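You operate a simulated robot arm through the tools that you are given. There is no shell and no other tool.

You are at the controls of a simulated robot arm. One attempt, no reset.

## Task
Feed the bin marked sleeves the leads on the lead card, then the tabs on the tab card.
Fine: the bin stands on each marked spot in turn and goes back to its bay; the tab gate ends shut. Where these are worked on the way, their far stop is far enough and under half their travel is too little: tab gate.

Only the result counts: the job must be done as asked and must still hold three seconds after the hand-in. Knocking over, shifting, dropping, spilling or breaking anything else fails it.

## Robot
A 6-joint arm with a two-finger parallel gripper, fixed in place. Base frame: the origin is on the floor under the middle of its stand, x ahead of it, y to its left, z up; the work surface is at about z = 800. Lengths are in mm, angles in rad, forces in N, time in s.
With the tool pointing down near the work surface it reaches from about 560 to 940 mm from the base axis. Its first joint turns from -2.601 to 2.601 rad. Payload 3.43 kg.
The TCP is the grasp point between the finger pads, 34 mm short of the fingertips. In the tool frame z runs along the fingers and y along their closing line. Largest opening 128 mm; finger width 24, thickness 12; the body of the gripper, 48 by 130 mm, starts 96 mm behind the TCP.
Orientation is told as [roll, pitch, yaw] about the base's x, y, z axes, in that order, counted from this pose: with the fingers straight down and closing along the base's y, the tool's x points along the base's -x, its y along +y and its z along -z.

## Interface
- The arm moves only by the tool drive_tool. Its argument "deltas" is a list of rows, each a list of 7 numbers: the shift along the tool's x, y, z in mm, then the turn, a rotation vector about the tool's x, y, z in rad, then the gripper command, from -1 (shut) to 1 (fully open), values between in proportion. In form: [[tx, ty, tz, wx, wy, wz, fingers], ...]. A call has 1 to 20 rows; each row shifts and turns the commanded pose from where the row before left it, along the tool's axes as they then stand. Each row takes 0.2 s and may step no farther than 50 mm and 0.15 rad from the row before; otherwise, or with a gripper value out of range, the whole call is refused. A pose out of reach is approached as far as the arm can. The call stops where the force on the tool passes 40 N (or 10 N more than at its start, if that is more) or the arm is blocked; 0.2 s more then pass. The fingers move at their own pace (about 108 mm/s each) and stop on an object; they squeeze with about 27 N. The grip force told is the motor's: it shows also when the fingers shut on nothing. Time passes only in rows, and 0.2 s behind the last, so rows that do not move let the fingers close. The reply holds the time, the measured pose of the TCP, the force on the tool along the base axes, the opening and the grip force, in the units named above and with some noise, with the torque about the TCP (base axes, N m) and any sound that the robot's microphone picked up.
- Cameras (640 x 400 px; columns grow to the right, rows downward): "scene" is fixed at [221.7, -648, 1511]; the picture's right is [-0.53, -0.85, 0.00], its down [-0.55, 0.35, -0.76] and it looks along [0.64, -0.40, -0.65] (base axes); focal length 214 px, centre (320, 200). "wrist" rides on the gripper at [76, -11, -160] in the tool frame; the picture's right is [0.15, 0.99, 0.00], its down [-0.88, 0.13, -0.46] and it looks along [-0.45, 0.07, 0.89] (tool axes); focal length 234 px, centre (320, 200).
- get_image(camera): a new picture of that camera. It takes no simulated time.
- raise_lower(by): slides the trunk up (or, below 0, down) by that many mm; the arm rides with it, the base frame stays. It gives what a move gives, with no picture.
- probe_pixels(camera, pixels): for up to 12 pixels [column, row] of the newest picture of that camera ("zoom" is the newest enlarged one), the place [x, y, z] in the base frame of the surface seen there, good to about 3 mm. It takes no simulated time.
- zoom(camera, box): a new picture of the part [left, top, right, bottom] of that camera's present view, enlarged. It takes no simulated time.
- finish_job(): hands the job in; it is judged then, once.

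Unless the task says otherwise, let go and move clear before handing in.

The tools are called after ">>>" by a JSON object that holds its "op" and its "data". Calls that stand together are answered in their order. drive_tool: Moves the arm, as the interface text tells. Its arguments: {"type":"object","properties":{"deltas":{"type":"array"}},"required":["deltas"]} The other tools are called the same way: raise_lower (by) moves the trunk up or down; get_image (camera) takes a picture; probe_pixels (camera, pixels) gives the place of the surface under pixels of a picture; zoom (camera, box) takes an enlarged picture of a part of a camera's view; finish_job () hands the job in.

At the start:

```text
clock: 0.0
tool_pos: [476.5, -671.3, 1370.5]
tool_rot: [-0.021, -0.014, 0.0]
ft_force: [-0.1, 0.2, 0.2]
wrist_torque: [-0.01, -0.02, 0.03]
width: 127.9
grip_force: 0.1
trunk travel left (down, up): [-698.0, 12.0]
```

scene: 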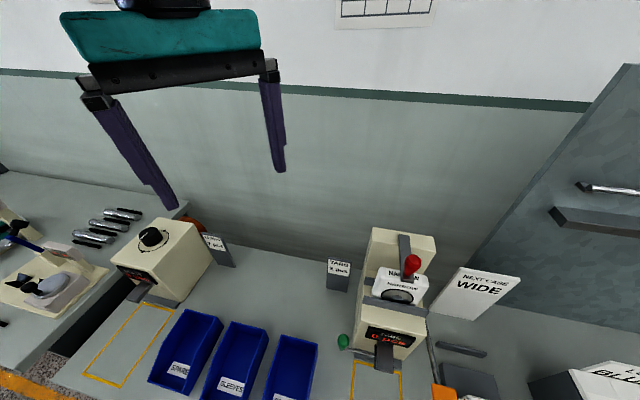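
wrist: 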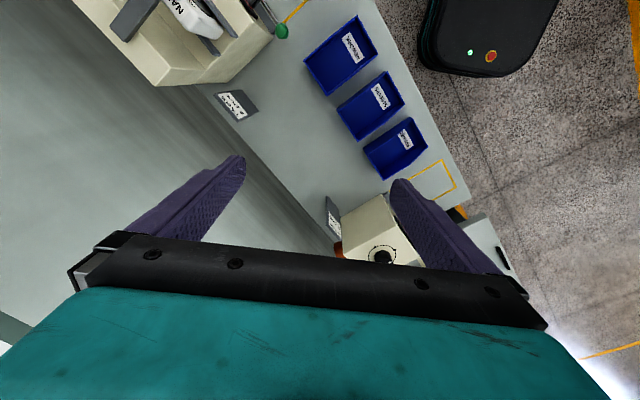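

The scene view shows two dispensers (one with a black knob at about (150,237), one with a red-ball lever at (412,265)), three blue bins, and cards beside each machine. I'll zoom in to read the cards and labels.

>>> {"op": "zoom", "data": {"camera": "scene", "box": [60, 200, 260, 400]}}

>>> {"op": "zoom", "data": {"camera": "scene", "box": [310, 220, 450, 400]}}

>>> {"op": "zoom", "data": {"camera": "scene", "box": [190, 220, 290, 280]}}

>>> {"op": "zoom", "data": {"camera": "scene", "box": [320, 250, 370, 300]}}

>>> {"op": "zoom", "data": {"camera": "wrist", "box": [200, 0, 480, 280]}}

```text
2.00 times, centred on (160, 300) of scene
```

zoom: 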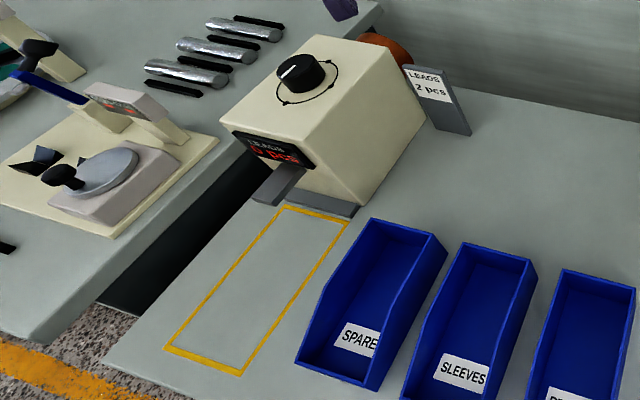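

```text
2.22 times, centred on (380, 310) of scene
```

zoom: 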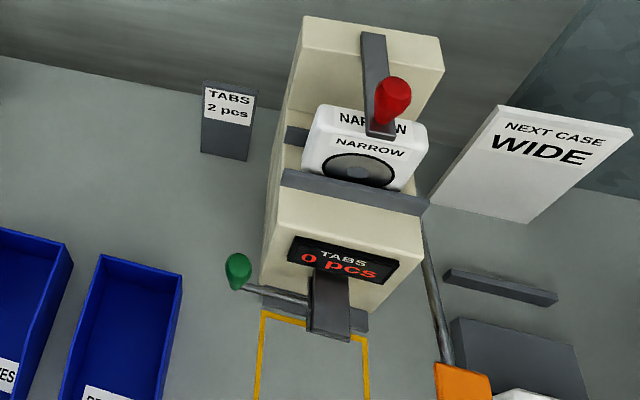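

```text
6.40 times, centred on (240, 250) of scene
```

zoom: 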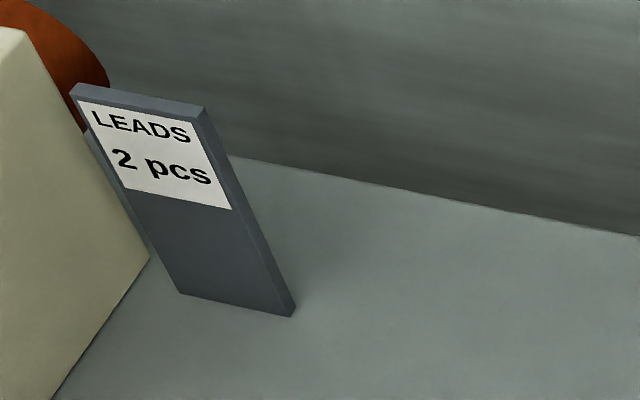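

```text
8.00 times, centred on (345, 275) of scene
```

zoom: 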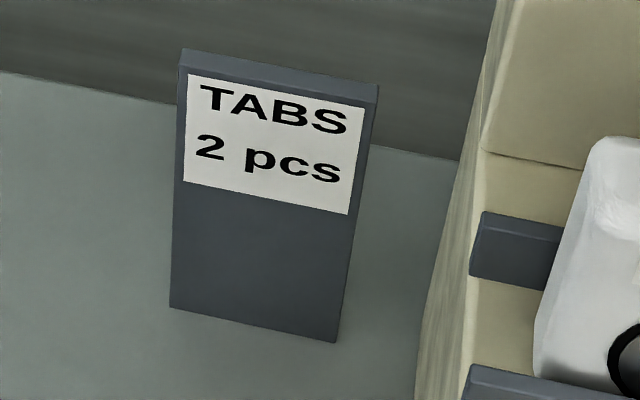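

```text
1.43 times, centred on (340, 140) of wrist
```

zoom: 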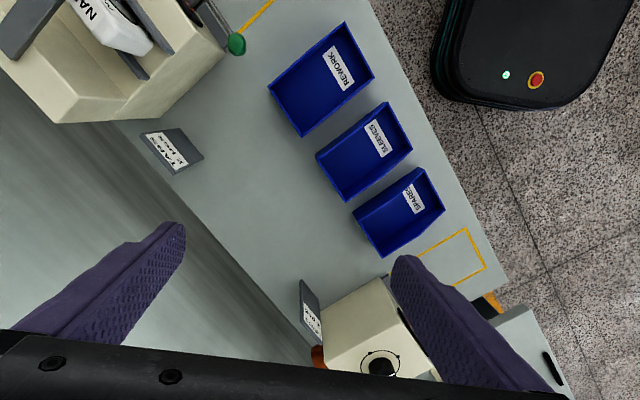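

Both cards read 2 pcs (LEADS 2, TABS 2), and the SLEEVES bin is the middle one. I'll probe the places of the key things next.

>>> {"op": "get_image", "data": {"camera": "scene"}}

>>> {"op": "get_image", "data": {"camera": "wrist"}}

>>> {"op": "probe_pixels", "data": {"camera": "scene", "pixels": [[150, 236], [137, 275], [140, 292], [158, 220], [150, 303], [176, 310], [112, 374], [200, 249], [237, 390], [231, 323], [268, 336], [206, 396]]}}

>>> {"op": "probe_pixels", "data": {"camera": "scene", "pixels": [[412, 264], [400, 245], [344, 341], [360, 350], [384, 360], [387, 339], [400, 295], [355, 365], [400, 365], [340, 275], [440, 392], [395, 310]]}}

>>> {"op": "probe_pixels", "data": {"camera": "wrist", "pixels": [[382, 115], [365, 100], [350, 55], [397, 150], [440, 162], [455, 188], [282, 32], [268, 17], [382, 256], [235, 105], [300, 8], [440, 100]]}}

```text
taken
```

scene: 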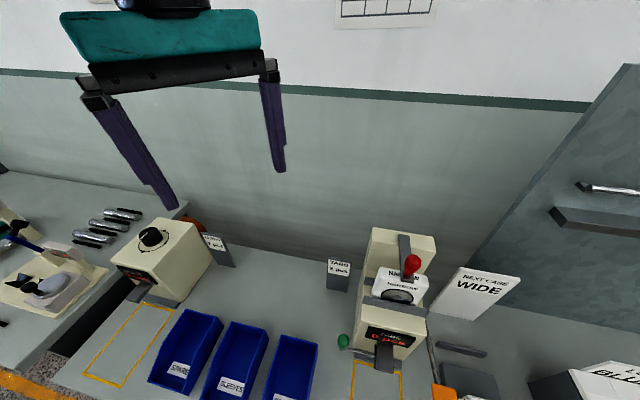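

```text
taken
```

wrist: 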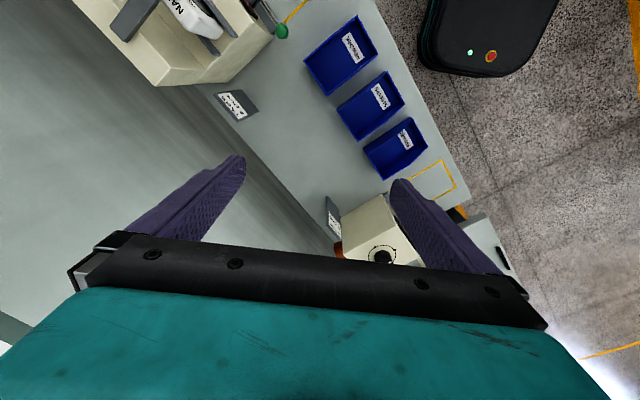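

```text
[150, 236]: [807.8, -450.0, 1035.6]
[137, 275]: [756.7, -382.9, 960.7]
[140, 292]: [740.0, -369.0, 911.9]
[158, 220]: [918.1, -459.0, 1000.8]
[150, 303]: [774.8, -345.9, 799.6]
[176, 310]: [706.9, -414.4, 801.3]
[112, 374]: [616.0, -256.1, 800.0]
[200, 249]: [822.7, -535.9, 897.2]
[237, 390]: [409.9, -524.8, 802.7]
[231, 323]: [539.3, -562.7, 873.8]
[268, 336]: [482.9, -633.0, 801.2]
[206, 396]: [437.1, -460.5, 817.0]
```

```text
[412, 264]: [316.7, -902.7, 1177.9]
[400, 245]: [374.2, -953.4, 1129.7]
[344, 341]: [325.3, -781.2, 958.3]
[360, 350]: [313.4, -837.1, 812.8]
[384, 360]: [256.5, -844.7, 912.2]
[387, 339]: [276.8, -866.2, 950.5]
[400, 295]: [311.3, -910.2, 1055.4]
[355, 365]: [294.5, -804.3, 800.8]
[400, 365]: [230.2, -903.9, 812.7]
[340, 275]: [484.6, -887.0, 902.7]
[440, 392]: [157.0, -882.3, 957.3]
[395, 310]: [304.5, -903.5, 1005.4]
```

```text
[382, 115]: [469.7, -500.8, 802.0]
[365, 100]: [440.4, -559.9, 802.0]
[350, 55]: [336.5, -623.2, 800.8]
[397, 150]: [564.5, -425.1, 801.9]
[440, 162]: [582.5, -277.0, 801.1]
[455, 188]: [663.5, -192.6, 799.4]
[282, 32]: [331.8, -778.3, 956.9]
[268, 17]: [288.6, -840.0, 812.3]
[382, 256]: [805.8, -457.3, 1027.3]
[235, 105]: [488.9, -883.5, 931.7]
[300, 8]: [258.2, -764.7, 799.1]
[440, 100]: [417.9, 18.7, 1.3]
```

The pixels give the bench row direction: SPARE (397,150) to SLEEVES (382,115) lies along about (0.78, 0.62), so I'll yaw the tool about -0.9 to face the bench squarely and take a better look from above.

>>> {"op": "drive_tool", "data": {"deltas": [[0, 0, 0, 0, 0, 0.15, 1], [0, 0, 0, 0, 0, 0.15, 1], [0, 0, 0, 0, 0, 0.15, 1], [0, 0, 0, 0, 0, 0.15, 1], [0, 0, 0, 0, 0, 0.15, 1], [0, 0, 0, 0, 0, 0.14, 1], [30, 10, 0, 0, 0, 0, 1], [40, 10, 0, 0, 0, 0, 1]]}}

>>> {"op": "get_image", "data": {"camera": "wrist"}}

>>> {"op": "get_image", "data": {"camera": "scene"}}

```text
clock: 1.0
tool_pos: [475.4, -674.0, 1368.6]
tool_rot: [-0.017, -0.021, -0.548]
ft_force: [-9.9, -21.5, 2.2]
wrist_torque: [3.7, -1.53, 2.07]
width: 128.0
grip_force: 0.0
trunk travel left (down, up): [-698.0, 12.0]
stopped in row 5: the force on the tool passed its limit at 105 N (the readings are from after the stop); the commanded pose is now the measured one
```

```text
taken
```

wrist: 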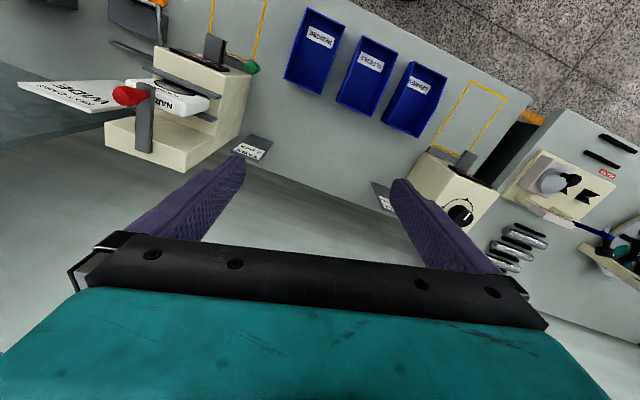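

```text
taken
```

scene: 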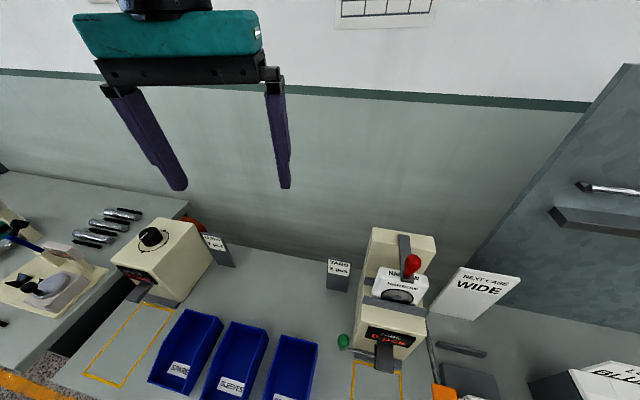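

The turn stopped in row 5 with 105 N though neither picture shows a touch near the gripper (scene around (170,100)). I'll hold still a moment and read the force again.

>>> {"op": "drive_tool", "data": {"deltas": [[0, 0, 0, 0, 0, 0, 1], [0, 0, 0, 0, 0, 0, 1]]}}

>>> {"op": "probe_pixels", "data": {"camera": "scene", "pixels": [[180, 185], [288, 185], [260, 30], [80, 30], [300, 60], [60, 60], [285, 10], [400, 150], [200, 150], [100, 150]]}}

>>> {"op": "zoom", "data": {"camera": "scene", "box": [40, 0, 320, 200]}}

```text
clock: 1.6
tool_pos: [475.8, -674.4, 1369.3]
tool_rot: [-0.015, -0.021, -0.548]
ft_force: [-8.5, -33.0, 2.0]
wrist_torque: [5.82, -1.33, 2.92]
width: 128.1
grip_force: 0.1
trunk travel left (down, up): [-698.0, 12.0]
```

```text
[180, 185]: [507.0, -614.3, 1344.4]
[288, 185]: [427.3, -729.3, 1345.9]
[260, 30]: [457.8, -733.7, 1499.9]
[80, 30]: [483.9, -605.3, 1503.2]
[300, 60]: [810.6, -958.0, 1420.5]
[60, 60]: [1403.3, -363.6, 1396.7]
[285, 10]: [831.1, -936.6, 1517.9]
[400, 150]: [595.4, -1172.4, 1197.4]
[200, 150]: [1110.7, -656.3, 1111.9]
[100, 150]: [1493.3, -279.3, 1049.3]
```

```text
2.00 times, centred on (180, 100) of scene
```

zoom: 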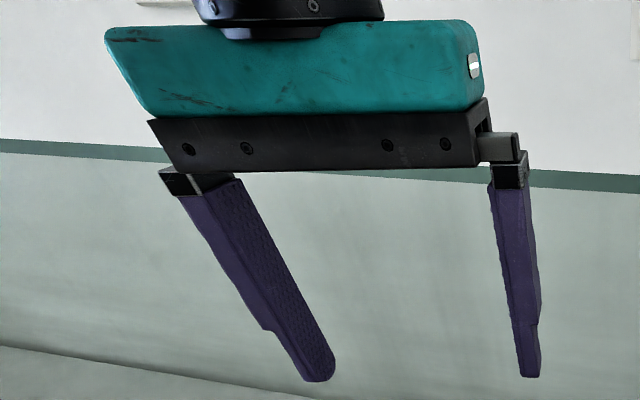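

The steady force (-9,-33,2) N with torque (5.8,-1.3,2.9) N·m works out to a touch about 170 mm above the TCP on the camera side, likely the wrist camera meeting the forearm. I'll turn back a little to free it and check that the force vanishes.

>>> {"op": "drive_tool", "data": {"deltas": [[0, 0, 0, 0, 0, -0.1, 1], [0, 0, 0, 0, 0, -0.05, 1]]}}

```text
clock: 2.2
tool_pos: [475.7, -672.8, 1368.8]
tool_rot: [-0.018, -0.017, -0.399]
ft_force: [0.5, -0.3, -1.0]
wrist_torque: [-0.01, -0.04, 0.04]
width: 128.1
grip_force: 0.0
trunk travel left (down, up): [-698.0, 12.0]
```

Free again (force near zero at yaw -0.40). I'll move inward and lower to change the arm's posture, then look.

>>> {"op": "drive_tool", "data": {"deltas": [[14, 10, 30, 0, 0, 0, 1], [14, 10, 30, 0, 0, 0, 1], [14, 10, 30, 0, 0, 0, 1], [14, 10, 30, 0, 0, 0, 1], [14, 10, 30, 0, 0, 0, 1]]}}

>>> {"op": "get_image", "data": {"camera": "wrist"}}

>>> {"op": "get_image", "data": {"camera": "scene"}}

```text
clock: 3.4
tool_pos: [431.4, -601.1, 1217.0]
tool_rot: [-0.018, -0.017, -0.398]
ft_force: [0.5, -0.1, -0.1]
wrist_torque: [0.02, 0.03, -0.03]
width: 128.2
grip_force: 0.1
trunk travel left (down, up): [-698.0, 12.0]
```

```text
taken
```

wrist: 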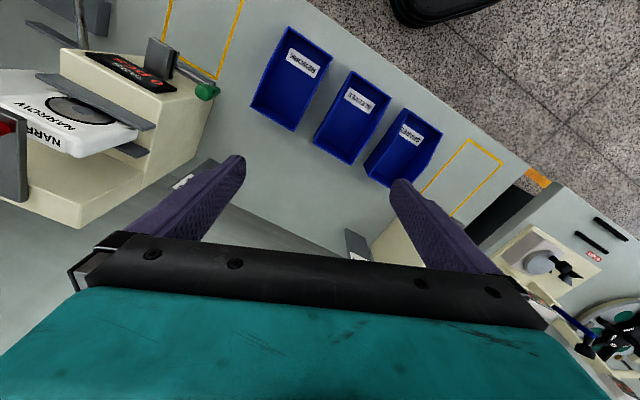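

```text
taken
```

scene: 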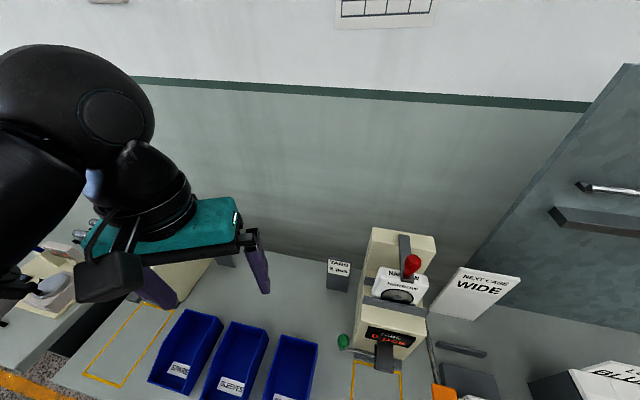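

The arm is now in the scene view: the wrist camera at about (110,278) hangs beside the wrist links around (60,150). I'll zoom in to judge what it could hit.

>>> {"op": "zoom", "data": {"camera": "scene", "box": [0, 20, 300, 320]}}

>>> {"op": "probe_pixels", "data": {"camera": "scene", "pixels": [[110, 120], [40, 100], [40, 180], [20, 230], [15, 285], [110, 278], [150, 180], [85, 220], [60, 160], [5, 150], [130, 100], [5, 60]]}}

```text
1.33 times, centred on (150, 170) of scene
```

zoom: 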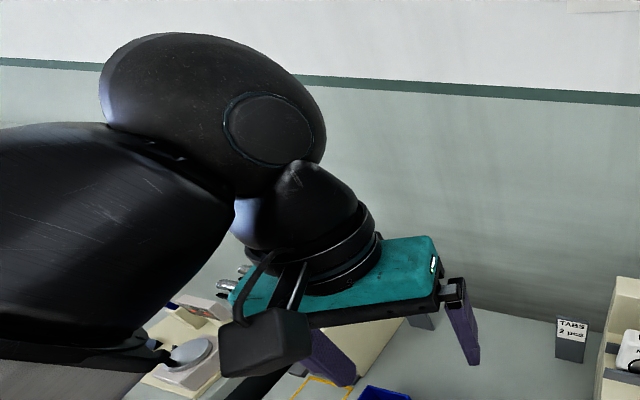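

```text
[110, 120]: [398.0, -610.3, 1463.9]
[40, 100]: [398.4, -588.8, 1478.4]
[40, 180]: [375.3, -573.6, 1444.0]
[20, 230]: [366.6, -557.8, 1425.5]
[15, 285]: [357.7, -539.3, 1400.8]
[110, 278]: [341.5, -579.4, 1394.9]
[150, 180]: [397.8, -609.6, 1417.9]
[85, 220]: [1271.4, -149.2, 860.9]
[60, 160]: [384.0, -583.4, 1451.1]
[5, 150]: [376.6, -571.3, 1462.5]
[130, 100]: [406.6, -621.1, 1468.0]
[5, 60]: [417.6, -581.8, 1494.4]
```

The forearm sits level with the wrist camera at this height, so a lower tool should give clearance. First I'll map the layout with probes on this wrist picture (bin corners, marked spots, spout, gate lever).

>>> {"op": "zoom", "data": {"camera": "wrist", "box": [0, 0, 320, 200]}}

>>> {"op": "zoom", "data": {"camera": "wrist", "box": [220, 0, 540, 200]}}

>>> {"op": "probe_pixels", "data": {"camera": "wrist", "pixels": [[291, 26], [332, 55], [297, 131], [251, 102], [352, 71], [392, 96], [352, 165], [313, 135], [405, 107], [443, 135], [400, 190], [364, 172]]}}

>>> {"op": "probe_pixels", "data": {"camera": "wrist", "pixels": [[470, 140], [502, 161], [452, 216], [422, 190], [243, 2], [217, 78], [165, 52], [208, 90], [180, 80], [160, 50], [360, 100], [300, 66]]}}

```text
2.00 times, centred on (160, 100) of wrist
```

zoom: 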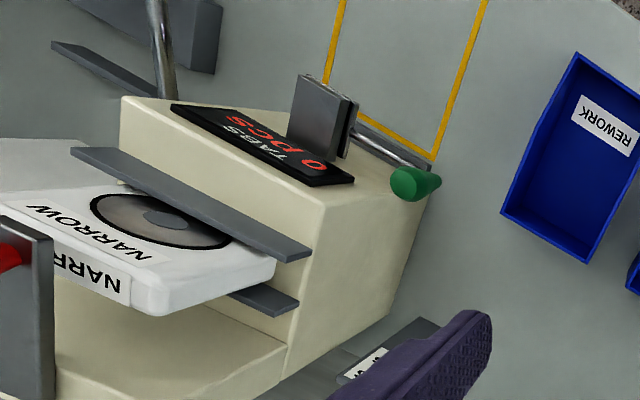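

```text
2.00 times, centred on (380, 100) of wrist
```

zoom: 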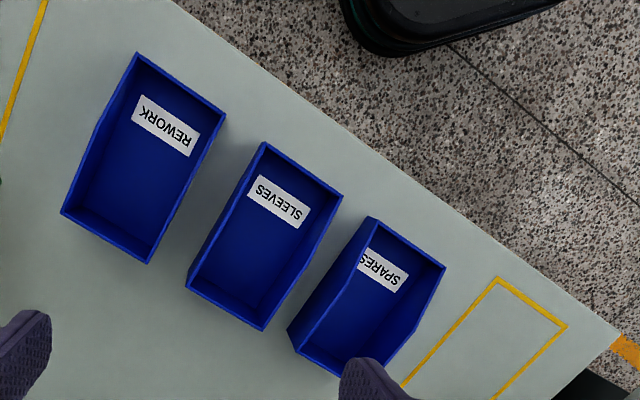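

```text
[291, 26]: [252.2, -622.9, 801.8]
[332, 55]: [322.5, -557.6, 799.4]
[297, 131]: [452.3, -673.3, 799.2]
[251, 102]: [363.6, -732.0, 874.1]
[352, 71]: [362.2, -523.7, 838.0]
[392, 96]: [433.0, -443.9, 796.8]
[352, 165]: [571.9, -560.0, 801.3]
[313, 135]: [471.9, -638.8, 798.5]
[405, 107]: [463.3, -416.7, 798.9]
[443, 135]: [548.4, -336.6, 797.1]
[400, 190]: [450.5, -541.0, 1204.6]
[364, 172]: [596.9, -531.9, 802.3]
```

```text
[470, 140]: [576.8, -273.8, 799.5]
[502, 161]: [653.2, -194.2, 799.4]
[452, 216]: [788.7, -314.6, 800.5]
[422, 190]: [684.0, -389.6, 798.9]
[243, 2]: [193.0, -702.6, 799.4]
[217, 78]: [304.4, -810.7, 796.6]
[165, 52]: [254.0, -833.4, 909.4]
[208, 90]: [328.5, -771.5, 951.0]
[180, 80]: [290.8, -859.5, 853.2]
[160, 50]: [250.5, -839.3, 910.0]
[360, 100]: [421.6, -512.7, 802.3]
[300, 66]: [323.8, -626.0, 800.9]
```

Bins run about z 800–875 and the leads spot's front corners are near (577,-274) and (653,-194). I'll descend above the SLEEVES bin, where the forearm should slope clear of the camera, before turning further.

>>> {"op": "drive_tool", "data": {"deltas": [[5, 12, 35, 0, 0, 0, 1], [5, 12, 35, 0, 0, 0, 1], [5, 12, 35, 0, 0, 0, 1], [0, 0, 35, 0, 0, 0, 1]]}}

>>> {"op": "get_image", "data": {"camera": "scene"}}

>>> {"op": "get_image", "data": {"camera": "wrist"}}

```text
clock: 4.4
tool_pos: [433.3, -569.2, 1074.8]
tool_rot: [-0.017, -0.018, -0.4]
ft_force: [-0.3, -0.4, -0.4]
wrist_torque: [0.02, 0.0, 0.01]
width: 128.1
grip_force: 0.2
trunk travel left (down, up): [-698.0, 12.0]
```

```text
taken
```

scene: 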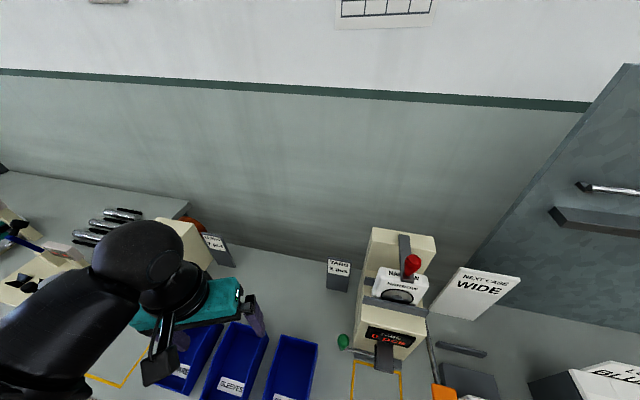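

```text
taken
```

wrist: 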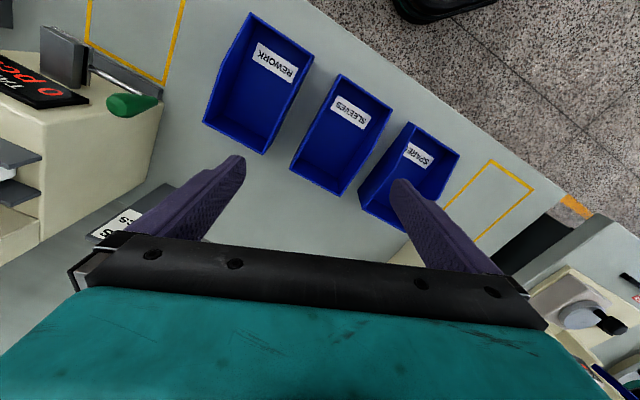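

Still clear of contact at z 1075. I'll level the small tilt (roll/pitch about -0.017) and turn gently to yaw -0.8, which the drive will stop if the camera touches.

>>> {"op": "drive_tool", "data": {"deltas": [[0, 0, 0, -0.017, 0.018, 0, 1], [0, 0, 0, 0, 0, 0.1, 1], [0, 0, 0, 0, 0, 0.1, 1], [0, 0, 0, 0, 0, 0.1, 1], [0, 0, 0, 0, 0, 0.1, 1]]}}

>>> {"op": "get_image", "data": {"camera": "scene"}}

>>> {"op": "get_image", "data": {"camera": "wrist"}}

```text
clock: 5.6
tool_pos: [434.9, -567.4, 1075.3]
tool_rot: [-0.001, 0.0, -0.803]
ft_force: [0.1, 0.7, 0.4]
wrist_torque: [0.01, 0.03, 0.02]
width: 128.2
grip_force: 0.0
trunk travel left (down, up): [-698.0, 12.0]
```

```text
taken
```

scene: 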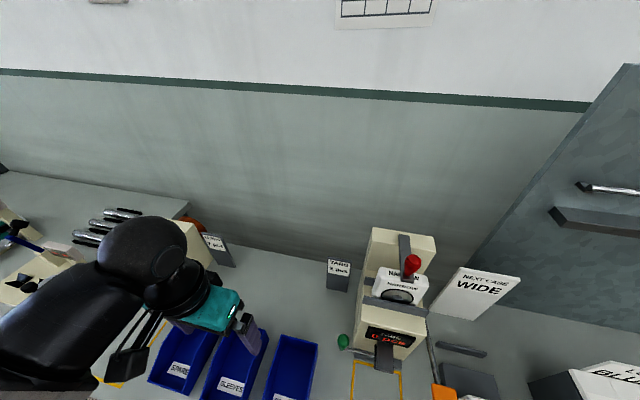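

```text
taken
```

wrist: 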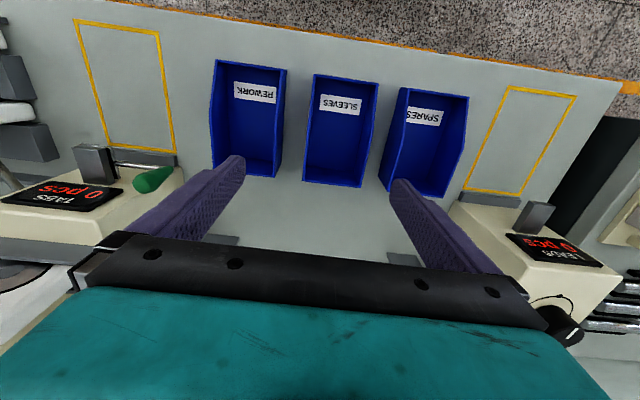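

Turned freely to yaw -0.80, and this wrist view shows everything: both displays ("0 pcs" at (70,195) and (550,247)), both yellow spots, and the three bins. I'll zoom and probe it.

>>> {"op": "zoom", "data": {"camera": "wrist", "box": [0, 0, 240, 300]}}

>>> {"op": "zoom", "data": {"camera": "wrist", "box": [430, 60, 640, 360]}}

>>> {"op": "zoom", "data": {"camera": "wrist", "box": [200, 40, 480, 215]}}

>>> {"op": "probe_pixels", "data": {"camera": "wrist", "pixels": [[315, 74], [378, 82], [363, 187], [303, 180], [320, 128], [345, 130], [311, 140], [370, 135], [335, 180], [345, 79], [340, 103], [340, 150]]}}

>>> {"op": "probe_pixels", "data": {"camera": "wrist", "pixels": [[76, 21], [157, 33], [106, 150], [175, 155], [508, 88], [575, 97], [468, 187], [520, 193], [90, 160], [155, 178], [535, 215], [490, 198]]}}

```text
1.33 times, centred on (120, 150) of wrist
```

zoom: 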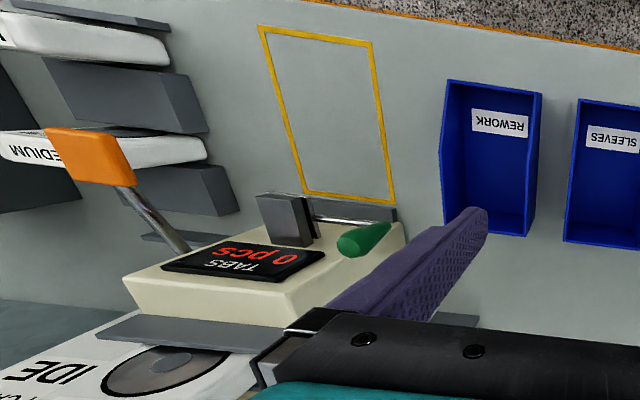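

```text
1.33 times, centred on (535, 210) of wrist
```

zoom: 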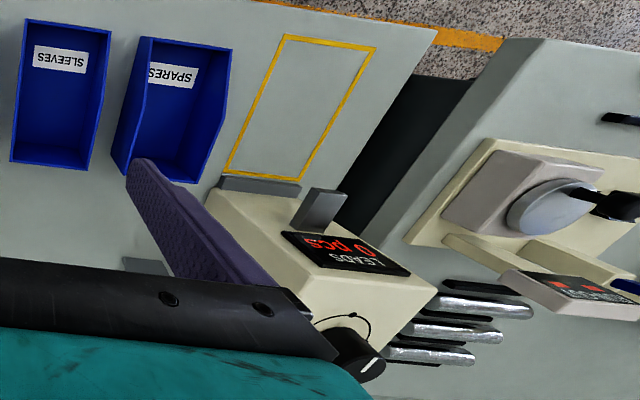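

```text
2.29 times, centred on (340, 128) of wrist
```

zoom: 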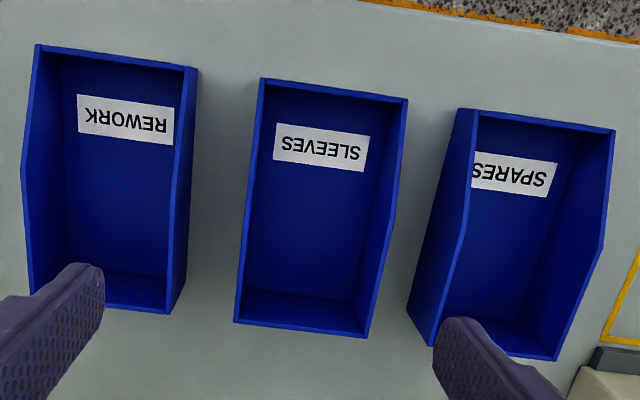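

```text
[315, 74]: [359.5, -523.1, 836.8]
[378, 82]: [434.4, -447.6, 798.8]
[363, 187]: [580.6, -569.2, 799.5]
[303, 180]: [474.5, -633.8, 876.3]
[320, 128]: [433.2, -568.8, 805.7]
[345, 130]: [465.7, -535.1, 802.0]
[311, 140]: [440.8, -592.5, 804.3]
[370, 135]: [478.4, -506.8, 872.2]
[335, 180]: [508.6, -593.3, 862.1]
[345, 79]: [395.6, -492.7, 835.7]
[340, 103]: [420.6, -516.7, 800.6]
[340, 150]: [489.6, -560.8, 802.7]
```

```text
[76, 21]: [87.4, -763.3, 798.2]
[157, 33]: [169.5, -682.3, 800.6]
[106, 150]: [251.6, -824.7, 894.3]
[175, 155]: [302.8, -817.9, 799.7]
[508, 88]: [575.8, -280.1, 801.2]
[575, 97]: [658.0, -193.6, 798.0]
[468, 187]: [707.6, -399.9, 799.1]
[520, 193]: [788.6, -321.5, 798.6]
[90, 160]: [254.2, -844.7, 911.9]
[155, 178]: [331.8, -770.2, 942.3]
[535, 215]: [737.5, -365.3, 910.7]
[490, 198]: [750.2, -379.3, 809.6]
```

The sleeves bin measures about 95–100 by 160 mm (centre near (455,-547), heights 36 front / 75 rear), and the leads spot's centre is near (683,-299). I'll slide over toward the tab machine for a closer look at its gate lever and spout.

>>> {"op": "drive_tool", "data": {"deltas": [[8, -48, 0, 0, 0, 0, 1], [8, -48, 0, 0, 0, 0, 1], [8, -48, 0, 0, 0, 0, 1], [8, -48, 0, 0, 0, 0, 1], [0, 0, 0, 0, 0, 0, 1]]}}

>>> {"op": "get_image", "data": {"camera": "wrist"}}

>>> {"op": "zoom", "data": {"camera": "wrist", "box": [100, 20, 420, 260]}}

```text
clock: 6.8
tool_pos: [273.2, -675.1, 1075.1]
tool_rot: [-0.002, 0.0, -0.8]
ft_force: [0.3, 0.6, 0.6]
wrist_torque: [-0.02, 0.0, 0.01]
width: 127.9
grip_force: 0.2
trunk travel left (down, up): [-698.0, 12.0]
```

```text
taken
```

wrist: 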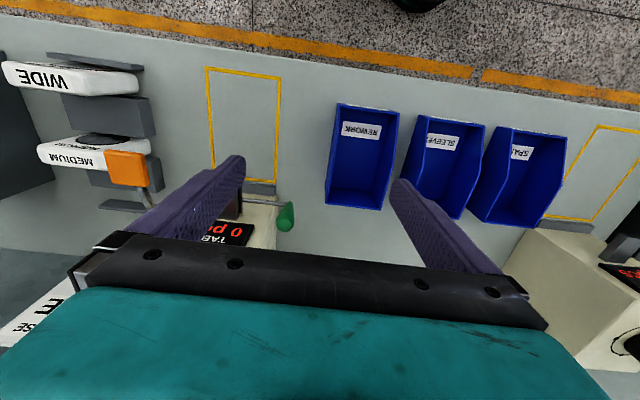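

```text
1.67 times, centred on (260, 140) of wrist
```

zoom: 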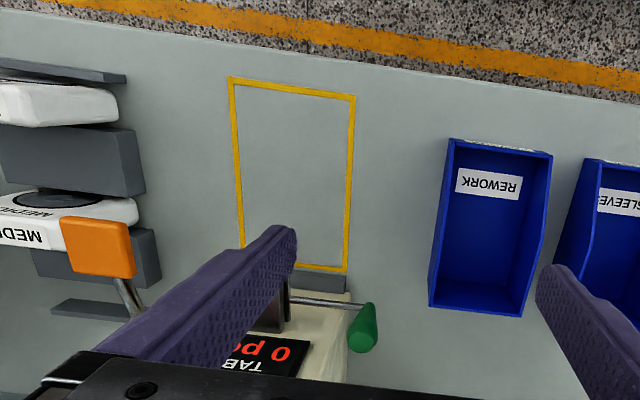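

The left finger hides the spout and gate at about (240,215). I'll shift so that they lie between the fingers.

>>> {"op": "drive_tool", "data": {"deltas": [[0, -40, 0, 0, 0, 0, 1], [0, -40, 0, 0, 0, 0, 1], [0, -40, 0, 0, 0, 0, 1], [0, 0, 0, 0, 0, 0, 1]]}}

>>> {"op": "get_image", "data": {"camera": "wrist"}}

>>> {"op": "zoom", "data": {"camera": "wrist", "box": [230, 120, 430, 250]}}

```text
clock: 7.8
tool_pos: [189.0, -760.8, 1076.3]
tool_rot: [-0.001, -0.001, -0.803]
ft_force: [-0.2, -0.4, -0.2]
wrist_torque: [0.01, -0.02, -0.03]
width: 128.0
grip_force: 0.0
trunk travel left (down, up): [-698.0, 12.0]
```

```text
taken
```

wrist: 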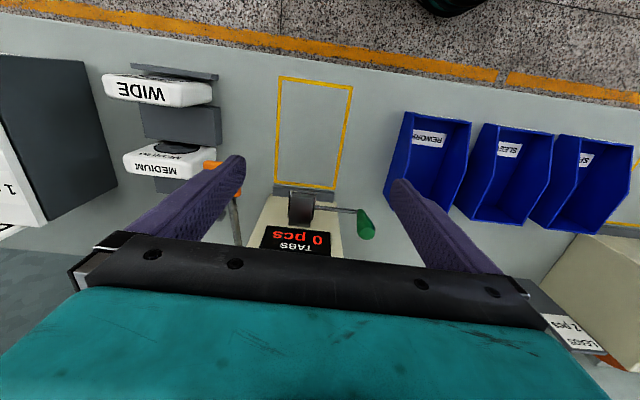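

```text
3.08 times, centred on (330, 185) of wrist
```

zoom: 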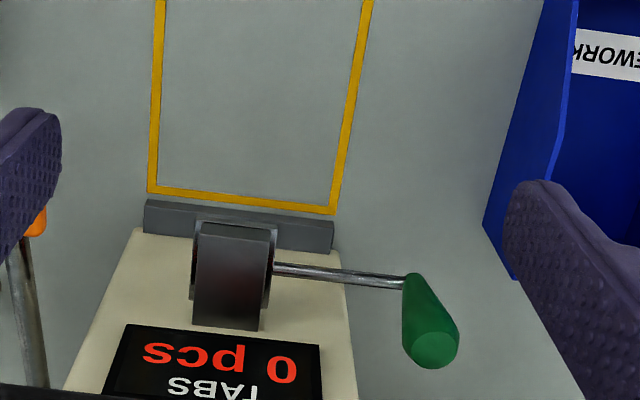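

The gate is clear now: a grey flap at the spout (zoom (235,275)), with a rod to the right ending in a green handle (zoom (430,320)). I'll probe these for geometry.

>>> {"op": "probe_pixels", "data": {"camera": "zoom", "pixels": [[432, 348], [428, 300], [412, 280], [390, 278], [340, 273], [285, 268], [235, 235], [235, 315], [200, 300], [235, 270], [170, 220], [310, 240]]}}

>>> {"op": "get_image", "data": {"camera": "scene"}}

>>> {"op": "zoom", "data": {"camera": "scene", "box": [320, 310, 440, 400]}}

```text
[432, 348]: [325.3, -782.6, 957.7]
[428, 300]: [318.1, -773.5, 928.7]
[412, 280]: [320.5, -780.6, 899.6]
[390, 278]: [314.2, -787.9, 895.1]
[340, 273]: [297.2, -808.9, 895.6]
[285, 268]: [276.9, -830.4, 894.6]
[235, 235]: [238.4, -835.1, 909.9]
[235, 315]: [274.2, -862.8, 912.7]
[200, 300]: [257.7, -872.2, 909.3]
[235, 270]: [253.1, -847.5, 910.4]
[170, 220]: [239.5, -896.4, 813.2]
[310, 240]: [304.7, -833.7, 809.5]
```

```text
taken
```

scene: 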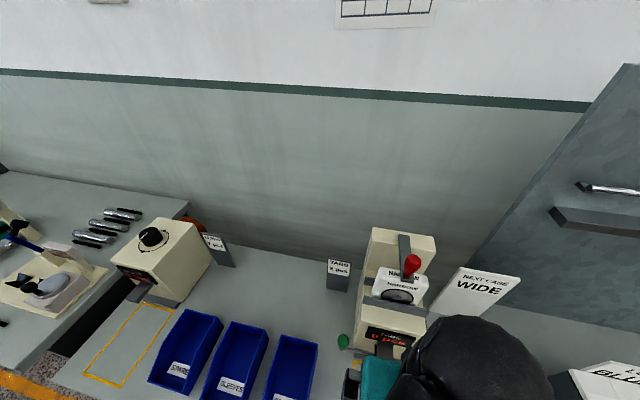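

```text
4.44 times, centred on (380, 355) of scene
```

zoom: 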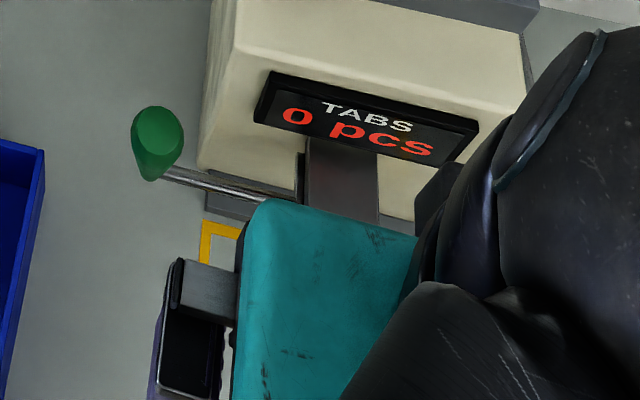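

The gate's rod runs along the bench direction at z≈895 from the spout to (320,-781), and the green handle stands up from it to z≈958. I'll leave it until the bin is under it; now back over the SLEEVES bin to measure it for the grasp.

>>> {"op": "drive_tool", "data": {"deltas": [[6, 42, 0, 0, 0, 0, 1], [6, 42, 0, 0, 0, 0, 1], [6, 42, 0, 0, 0, 0, 1], [6, 42, 0, 0, 0, 0, 1], [6, 42, 0, 0, 0, 0, 1], [6, 42, 0, 0, 0, 0, 1], [6, 42, 15, 0, 0, 0, 1], [6, 45, 30, 0, 0, -0.018, 1], [0, 0, 30, 0, 0, 0, 1], [0, 0, 0, 0, 0, 0, 1]]}}

>>> {"op": "get_image", "data": {"camera": "wrist"}}

>>> {"op": "zoom", "data": {"camera": "wrist", "box": [220, 80, 420, 240]}}

```text
refused: row 8 steps farther than a row can; nothing moved
```

```text
taken
```

wrist: 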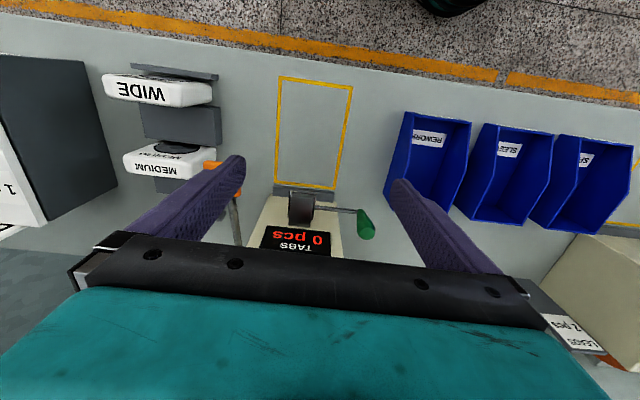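

```text
2.50 times, centred on (320, 160) of wrist
```

zoom: 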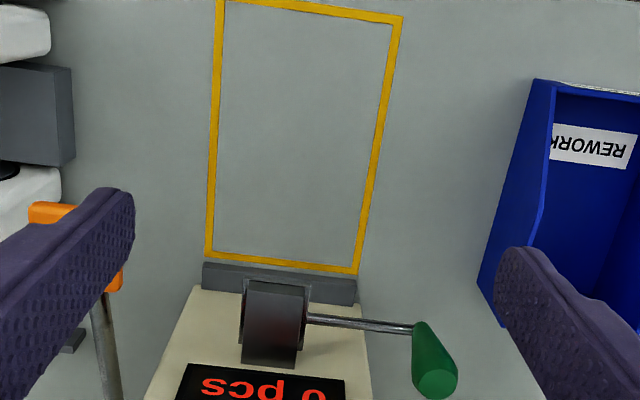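

The call was refused because row 8 stepped too far, so nothing moved. While here I'll probe the tab spot's corners in the full picture, then resend the move with smaller steps.

>>> {"op": "probe_pixels", "data": {"camera": "zoom", "pixels": [[221, 4], [397, 20], [209, 255], [355, 269], [309, 12], [282, 262], [270, 340], [270, 292], [300, 320], [210, 275], [345, 292]]}}

>>> {"op": "drive_tool", "data": {"deltas": [[6, 42, 0, 0, 0, 0, 1], [6, 42, 0, 0, 0, 0, 1], [6, 42, 0, 0, 0, 0, 1], [6, 42, 0, 0, 0, 0, 1], [6, 42, 0, 0, 0, 0, 1], [6, 42, 0, 0, 0, 0, 1], [6, 42, 0, 0, 0, 0, 1], [6, 42, 0, 0, 0, -0.018, 1], [0, 0, 35, 0, 0, 0, 1], [0, 0, 35, 0, 0, 0, 1], [0, 0, 0, 0, 0, 0, 1]]}}

>>> {"op": "get_image", "data": {"camera": "wrist"}}

>>> {"op": "zoom", "data": {"camera": "wrist", "box": [220, 80, 420, 240]}}

```text
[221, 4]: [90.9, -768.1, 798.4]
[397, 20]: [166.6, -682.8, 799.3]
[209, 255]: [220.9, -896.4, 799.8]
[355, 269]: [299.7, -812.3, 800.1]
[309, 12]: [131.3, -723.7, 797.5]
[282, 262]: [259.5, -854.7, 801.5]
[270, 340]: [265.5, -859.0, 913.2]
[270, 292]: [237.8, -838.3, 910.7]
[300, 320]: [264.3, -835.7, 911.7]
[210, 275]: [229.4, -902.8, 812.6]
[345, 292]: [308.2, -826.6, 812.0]
```

```text
clock: 10.2
tool_pos: [396.3, -491.7, 1006.5]
tool_rot: [-0.002, 0.0, -0.781]
ft_force: [0.1, 0.6, 0.2]
wrist_torque: [0.02, -0.04, 0.0]
width: 128.1
grip_force: 0.0
trunk travel left (down, up): [-698.0, 12.0]
```

```text
taken
```

wrist: 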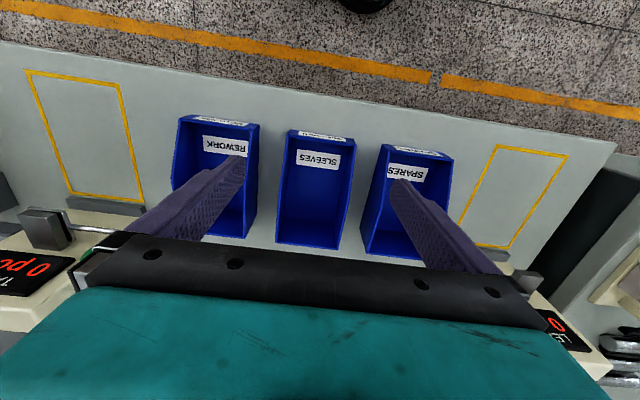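

```text
2.50 times, centred on (320, 160) of wrist
```

zoom: 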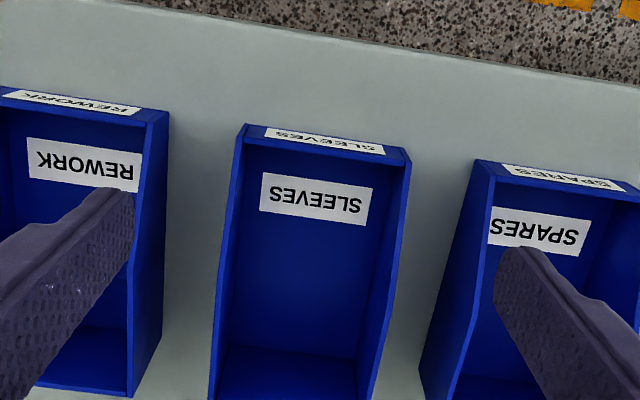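

The tab spot's centre comes out near (194,-790) with sides at about -44°. Now I'll probe the sleeves bin rims in the newest zoom to fix its centre and yaw.

>>> {"op": "probe_pixels", "data": {"camera": "zoom", "pixels": [[243, 130], [405, 163], [325, 148], [233, 220], [397, 240], [215, 340], [382, 335], [300, 300], [145, 200], [452, 250], [240, 160], [405, 190]]}}

>>> {"op": "probe_pixels", "data": {"camera": "wrist", "pixels": [[276, 242], [338, 247], [307, 245], [306, 190], [285, 170], [350, 178], [270, 200], [365, 210], [497, 146], [566, 155], [462, 243], [508, 247]]}}

```text
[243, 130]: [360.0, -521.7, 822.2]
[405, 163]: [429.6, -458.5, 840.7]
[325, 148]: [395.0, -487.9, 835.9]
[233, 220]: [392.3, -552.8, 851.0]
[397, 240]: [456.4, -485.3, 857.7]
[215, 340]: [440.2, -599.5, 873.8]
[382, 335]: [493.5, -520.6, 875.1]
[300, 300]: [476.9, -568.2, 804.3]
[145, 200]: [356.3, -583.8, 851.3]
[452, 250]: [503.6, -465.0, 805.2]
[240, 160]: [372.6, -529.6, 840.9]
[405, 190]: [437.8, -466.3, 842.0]
```

```text
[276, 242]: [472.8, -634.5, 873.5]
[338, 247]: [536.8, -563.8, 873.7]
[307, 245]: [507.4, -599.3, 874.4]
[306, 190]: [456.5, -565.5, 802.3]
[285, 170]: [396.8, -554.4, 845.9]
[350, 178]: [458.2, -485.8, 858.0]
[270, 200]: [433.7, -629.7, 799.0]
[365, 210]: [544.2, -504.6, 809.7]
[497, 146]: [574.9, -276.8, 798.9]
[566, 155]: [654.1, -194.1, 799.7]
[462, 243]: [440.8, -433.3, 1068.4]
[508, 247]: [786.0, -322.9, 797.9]
```

The sleeves bin is 97 mm wide, centred at u≈-66 between its neighbours with about 45 mm gaps each side, yaw about -0.785. I'll move over the grip point and descend with tips still above the rims, then check.

>>> {"op": "drive_tool", "data": {"deltas": [[-42, 0, 0, 0, 0, 0.004, 1], [-42, 0.8, 0, 0, 0, 0, 1], [0, 0, 38, 0, 0, 0, 1], [0, 0, 38, 0, 0, 0, 1], [0, 0, 0, 0, 0, 0, 1]]}}

>>> {"op": "get_image", "data": {"camera": "wrist"}}

>>> {"op": "get_image", "data": {"camera": "scene"}}

```text
clock: 11.4
tool_pos: [457.7, -556.2, 930.7]
tool_rot: [-0.002, 0.0, -0.788]
ft_force: [-0.2, -0.1, -0.1]
wrist_torque: [0.01, 0.02, 0.0]
width: 127.8
grip_force: 0.0
trunk travel left (down, up): [-698.0, 12.0]
```

```text
taken
```

wrist: 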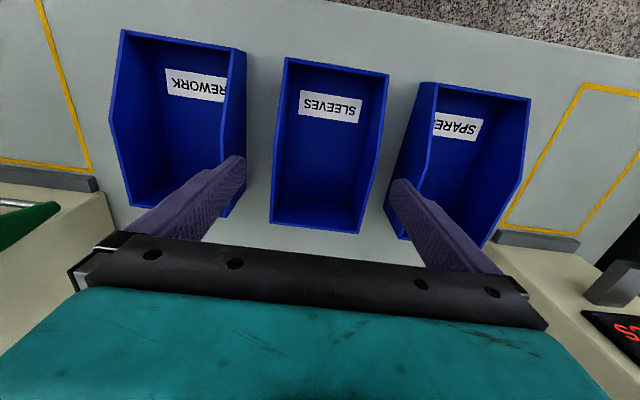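

```text
taken
```

scene: 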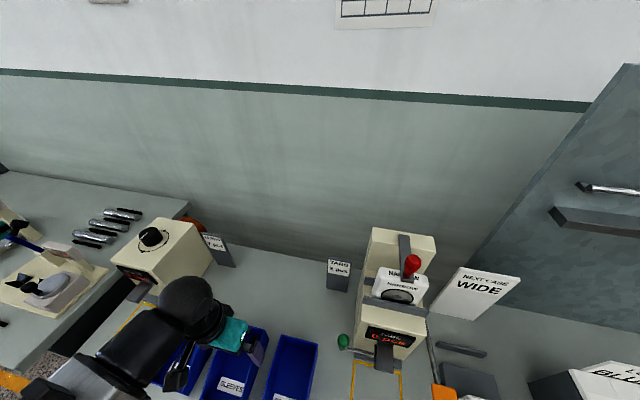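

The TCP reads about 3 mm left and 5 mm deep of plan. I'll re-probe the bin rims and its neighbours from this close view before descending.

>>> {"op": "probe_pixels", "data": {"camera": "wrist", "pixels": [[282, 140], [372, 160], [276, 200], [365, 205], [274, 222], [357, 231], [290, 61], [386, 76], [241, 120], [402, 180], [416, 140], [240, 70]]}}

```text
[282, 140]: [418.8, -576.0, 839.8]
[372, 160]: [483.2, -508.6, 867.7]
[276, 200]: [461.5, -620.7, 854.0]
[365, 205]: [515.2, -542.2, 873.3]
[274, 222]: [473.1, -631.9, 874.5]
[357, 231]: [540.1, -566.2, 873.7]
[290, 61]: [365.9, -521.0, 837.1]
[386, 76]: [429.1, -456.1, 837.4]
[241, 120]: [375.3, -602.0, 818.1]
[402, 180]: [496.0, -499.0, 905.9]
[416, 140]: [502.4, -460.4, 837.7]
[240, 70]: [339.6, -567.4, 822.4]
```

Rims give the bin centre at u≈-65.4, so I'll correct by +4 mm sideways and 4 mm forward, then lower the fingers either side of it to TCP z≈846.

>>> {"op": "drive_tool", "data": {"deltas": [[4, 4, 0, 0, 0, 0, 1], [0, 0, 30, 0, 0, 0, 1], [0, 0, 30, 0, 0, 0, 1], [0, 0, 24, 0, 0, 0, 1], [0, 0, 0, 0, 0, 0, 1]]}}

>>> {"op": "get_image", "data": {"camera": "wrist"}}

```text
clock: 12.6
tool_pos: [456.0, -548.5, 845.3]
tool_rot: [0.0, 0.0, -0.787]
ft_force: [-0.1, 0.1, -0.1]
wrist_torque: [0.0, 0.01, -0.02]
width: 127.8
grip_force: 0.0
trunk travel left (down, up): [-698.0, 12.0]
```

```text
taken
```

wrist: 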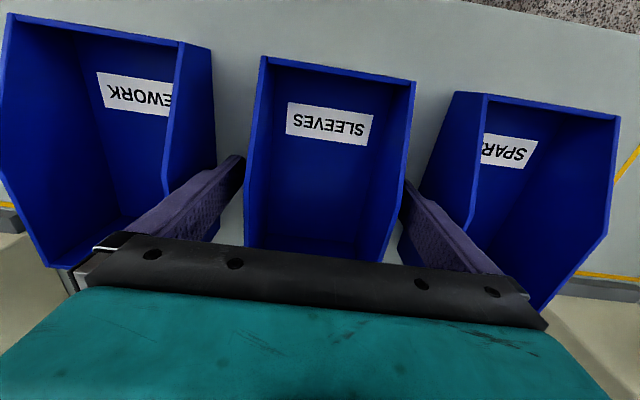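

The fingers straddle the SLEEVES bin cleanly with gaps to both neighbours (tips at (235,165) and (408,190)). Closing on it now.

>>> {"op": "drive_tool", "data": {"deltas": [[0, 0, 0, 0, 0, 0, 0.6], [0, 0, 0, 0, 0, 0, -1], [0, 0, 0, 0, 0, 0, -1], [0, 0, 0, 0, 0, 0, -1]]}}

>>> {"op": "get_image", "data": {"camera": "wrist"}}

```text
clock: 13.6
tool_pos: [454.2, -547.4, 845.6]
tool_rot: [-0.001, -0.001, -0.786]
ft_force: [-0.6, -0.5, 0.4]
wrist_torque: [-0.05, -0.04, -0.01]
width: 99.5
grip_force: 26.5
trunk travel left (down, up): [-698.0, 12.0]
```

```text
taken
```

wrist: 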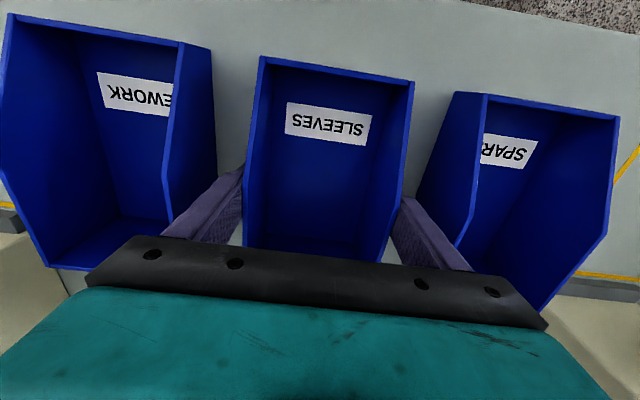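

Gripped at 99.5 mm with 26.5 N. I'll lift a little first and check the load.

>>> {"op": "drive_tool", "data": {"deltas": [[0, 0, -10, 0, 0, 0, -1], [0, 0, -20, 0, 0, 0, -1], [0, 0, 0, 0, 0, 0, -1]]}}

>>> {"op": "get_image", "data": {"camera": "wrist"}}

>>> {"op": "zoom", "data": {"camera": "scene", "box": [100, 240, 340, 400]}}

```text
clock: 14.4
tool_pos: [453.1, -547.0, 876.8]
tool_rot: [-0.002, 0.0, -0.787]
ft_force: [-0.7, -0.2, -1.6]
wrist_torque: [0.0, 0.01, -0.01]
width: 99.4
grip_force: 27.1
trunk travel left (down, up): [-698.0, 12.0]
```

```text
taken
```

wrist: 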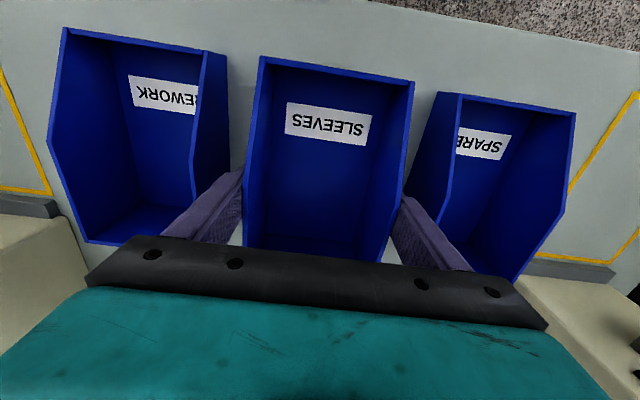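

```text
2.50 times, centred on (220, 320) of scene
```

zoom: 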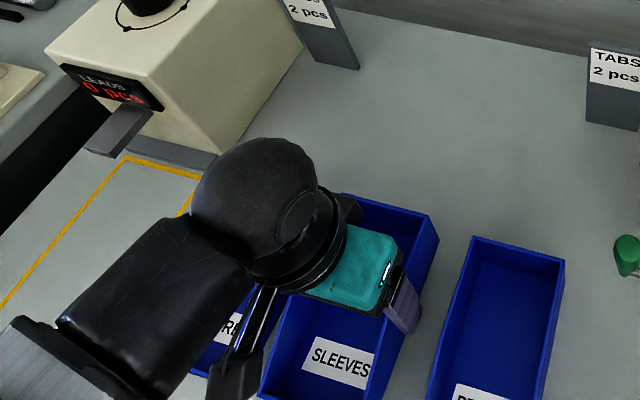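

The bin hangs level, with about 1.6 N of load. I'll raise it over SPARES, back it off from the machines, carry it along to in front of the leads spot, and look again before lowering.

>>> {"op": "drive_tool", "data": {"deltas": [[0, 0, -30, 0, 0, 0, -1], [0, 0, -30, 0, 0, 0, -1], [0, 0, -30, 0, 0, 0, -1], [24, 0, 0, 0, 0, 0, -1], [23, 0, 0, 0, 0, 0, -1], [0, 30, 0, 0, 0, 0, -1], [0, 40, 0, 0, 0, 0, -1], [0, 40, 0, 0, 0, 0, -1], [0, 40, 0, 0, 0, 0, -1], [0, 40, 0, 0, 0, 0, -1], [0, 40, 0, 0, 0, 0, -1], [0, 40, 0, 0, 0, 0, -1], [0, 38, 0, 0, 0, -0.01, -1], [0, 30, 0, 0, 0, -0.01, -1], [0, 0, 0, 0, 0, 0, -1]]}}

>>> {"op": "get_image", "data": {"camera": "wrist"}}

>>> {"op": "get_image", "data": {"camera": "scene"}}

```text
clock: 17.6
tool_pos: [658.0, -273.9, 965.6]
tool_rot: [-0.002, 0.001, -0.769]
ft_force: [0.0, -0.3, -1.5]
wrist_torque: [0.01, 0.0, 0.03]
width: 99.4
grip_force: 27.1
trunk travel left (down, up): [-698.0, 12.0]
```

```text
taken
```

wrist: 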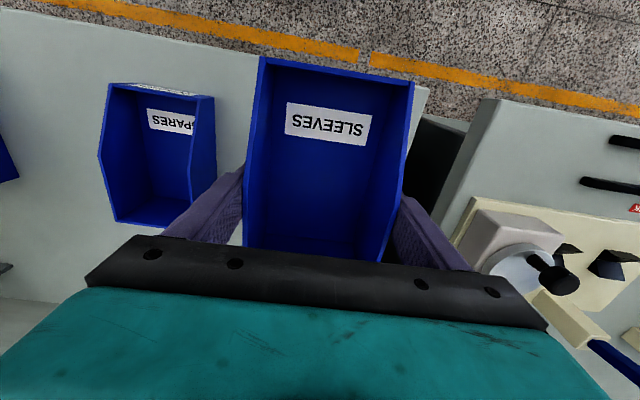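

```text
taken
```

scene: 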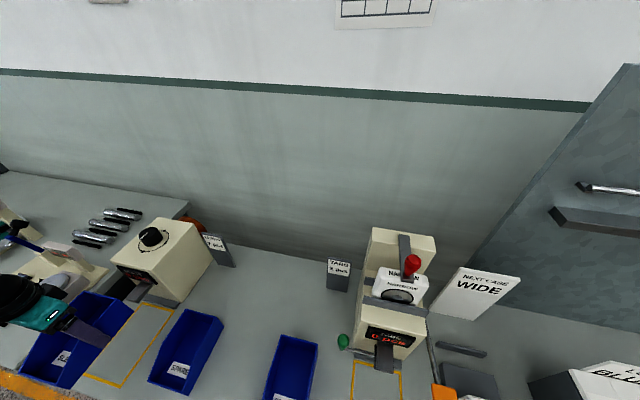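

The bin is held level in front of the leads machine. Before lowering, I'll zoom on its spout near (140,290) and probe its tip and height.

>>> {"op": "zoom", "data": {"camera": "scene", "box": [90, 250, 190, 330]}}

```text
5.00 times, centred on (140, 290) of scene
```

zoom: 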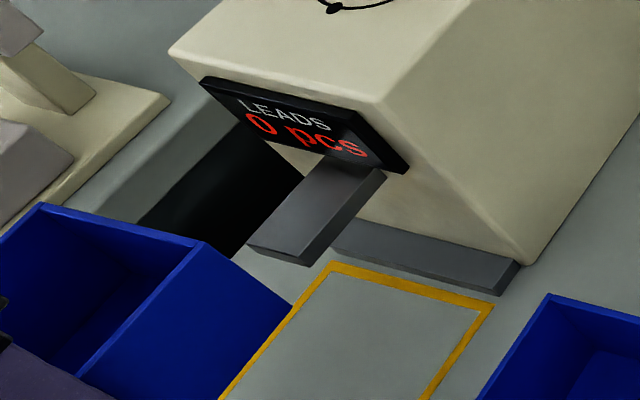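

>>> {"op": "probe_pixels", "data": {"camera": "zoom", "pixels": [[250, 238], [310, 256], [275, 255], [310, 205], [300, 262], [370, 178], [335, 235], [340, 268], [485, 308], [225, 395], [400, 255], [200, 248]]}}

```text
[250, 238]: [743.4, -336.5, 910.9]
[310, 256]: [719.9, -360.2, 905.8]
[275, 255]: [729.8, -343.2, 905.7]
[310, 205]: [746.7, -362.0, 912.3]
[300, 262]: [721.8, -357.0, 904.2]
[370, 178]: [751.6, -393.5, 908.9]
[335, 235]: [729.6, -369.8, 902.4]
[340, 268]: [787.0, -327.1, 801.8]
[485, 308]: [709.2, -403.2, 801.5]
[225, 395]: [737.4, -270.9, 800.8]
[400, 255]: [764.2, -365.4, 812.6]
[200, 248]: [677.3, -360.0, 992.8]
```

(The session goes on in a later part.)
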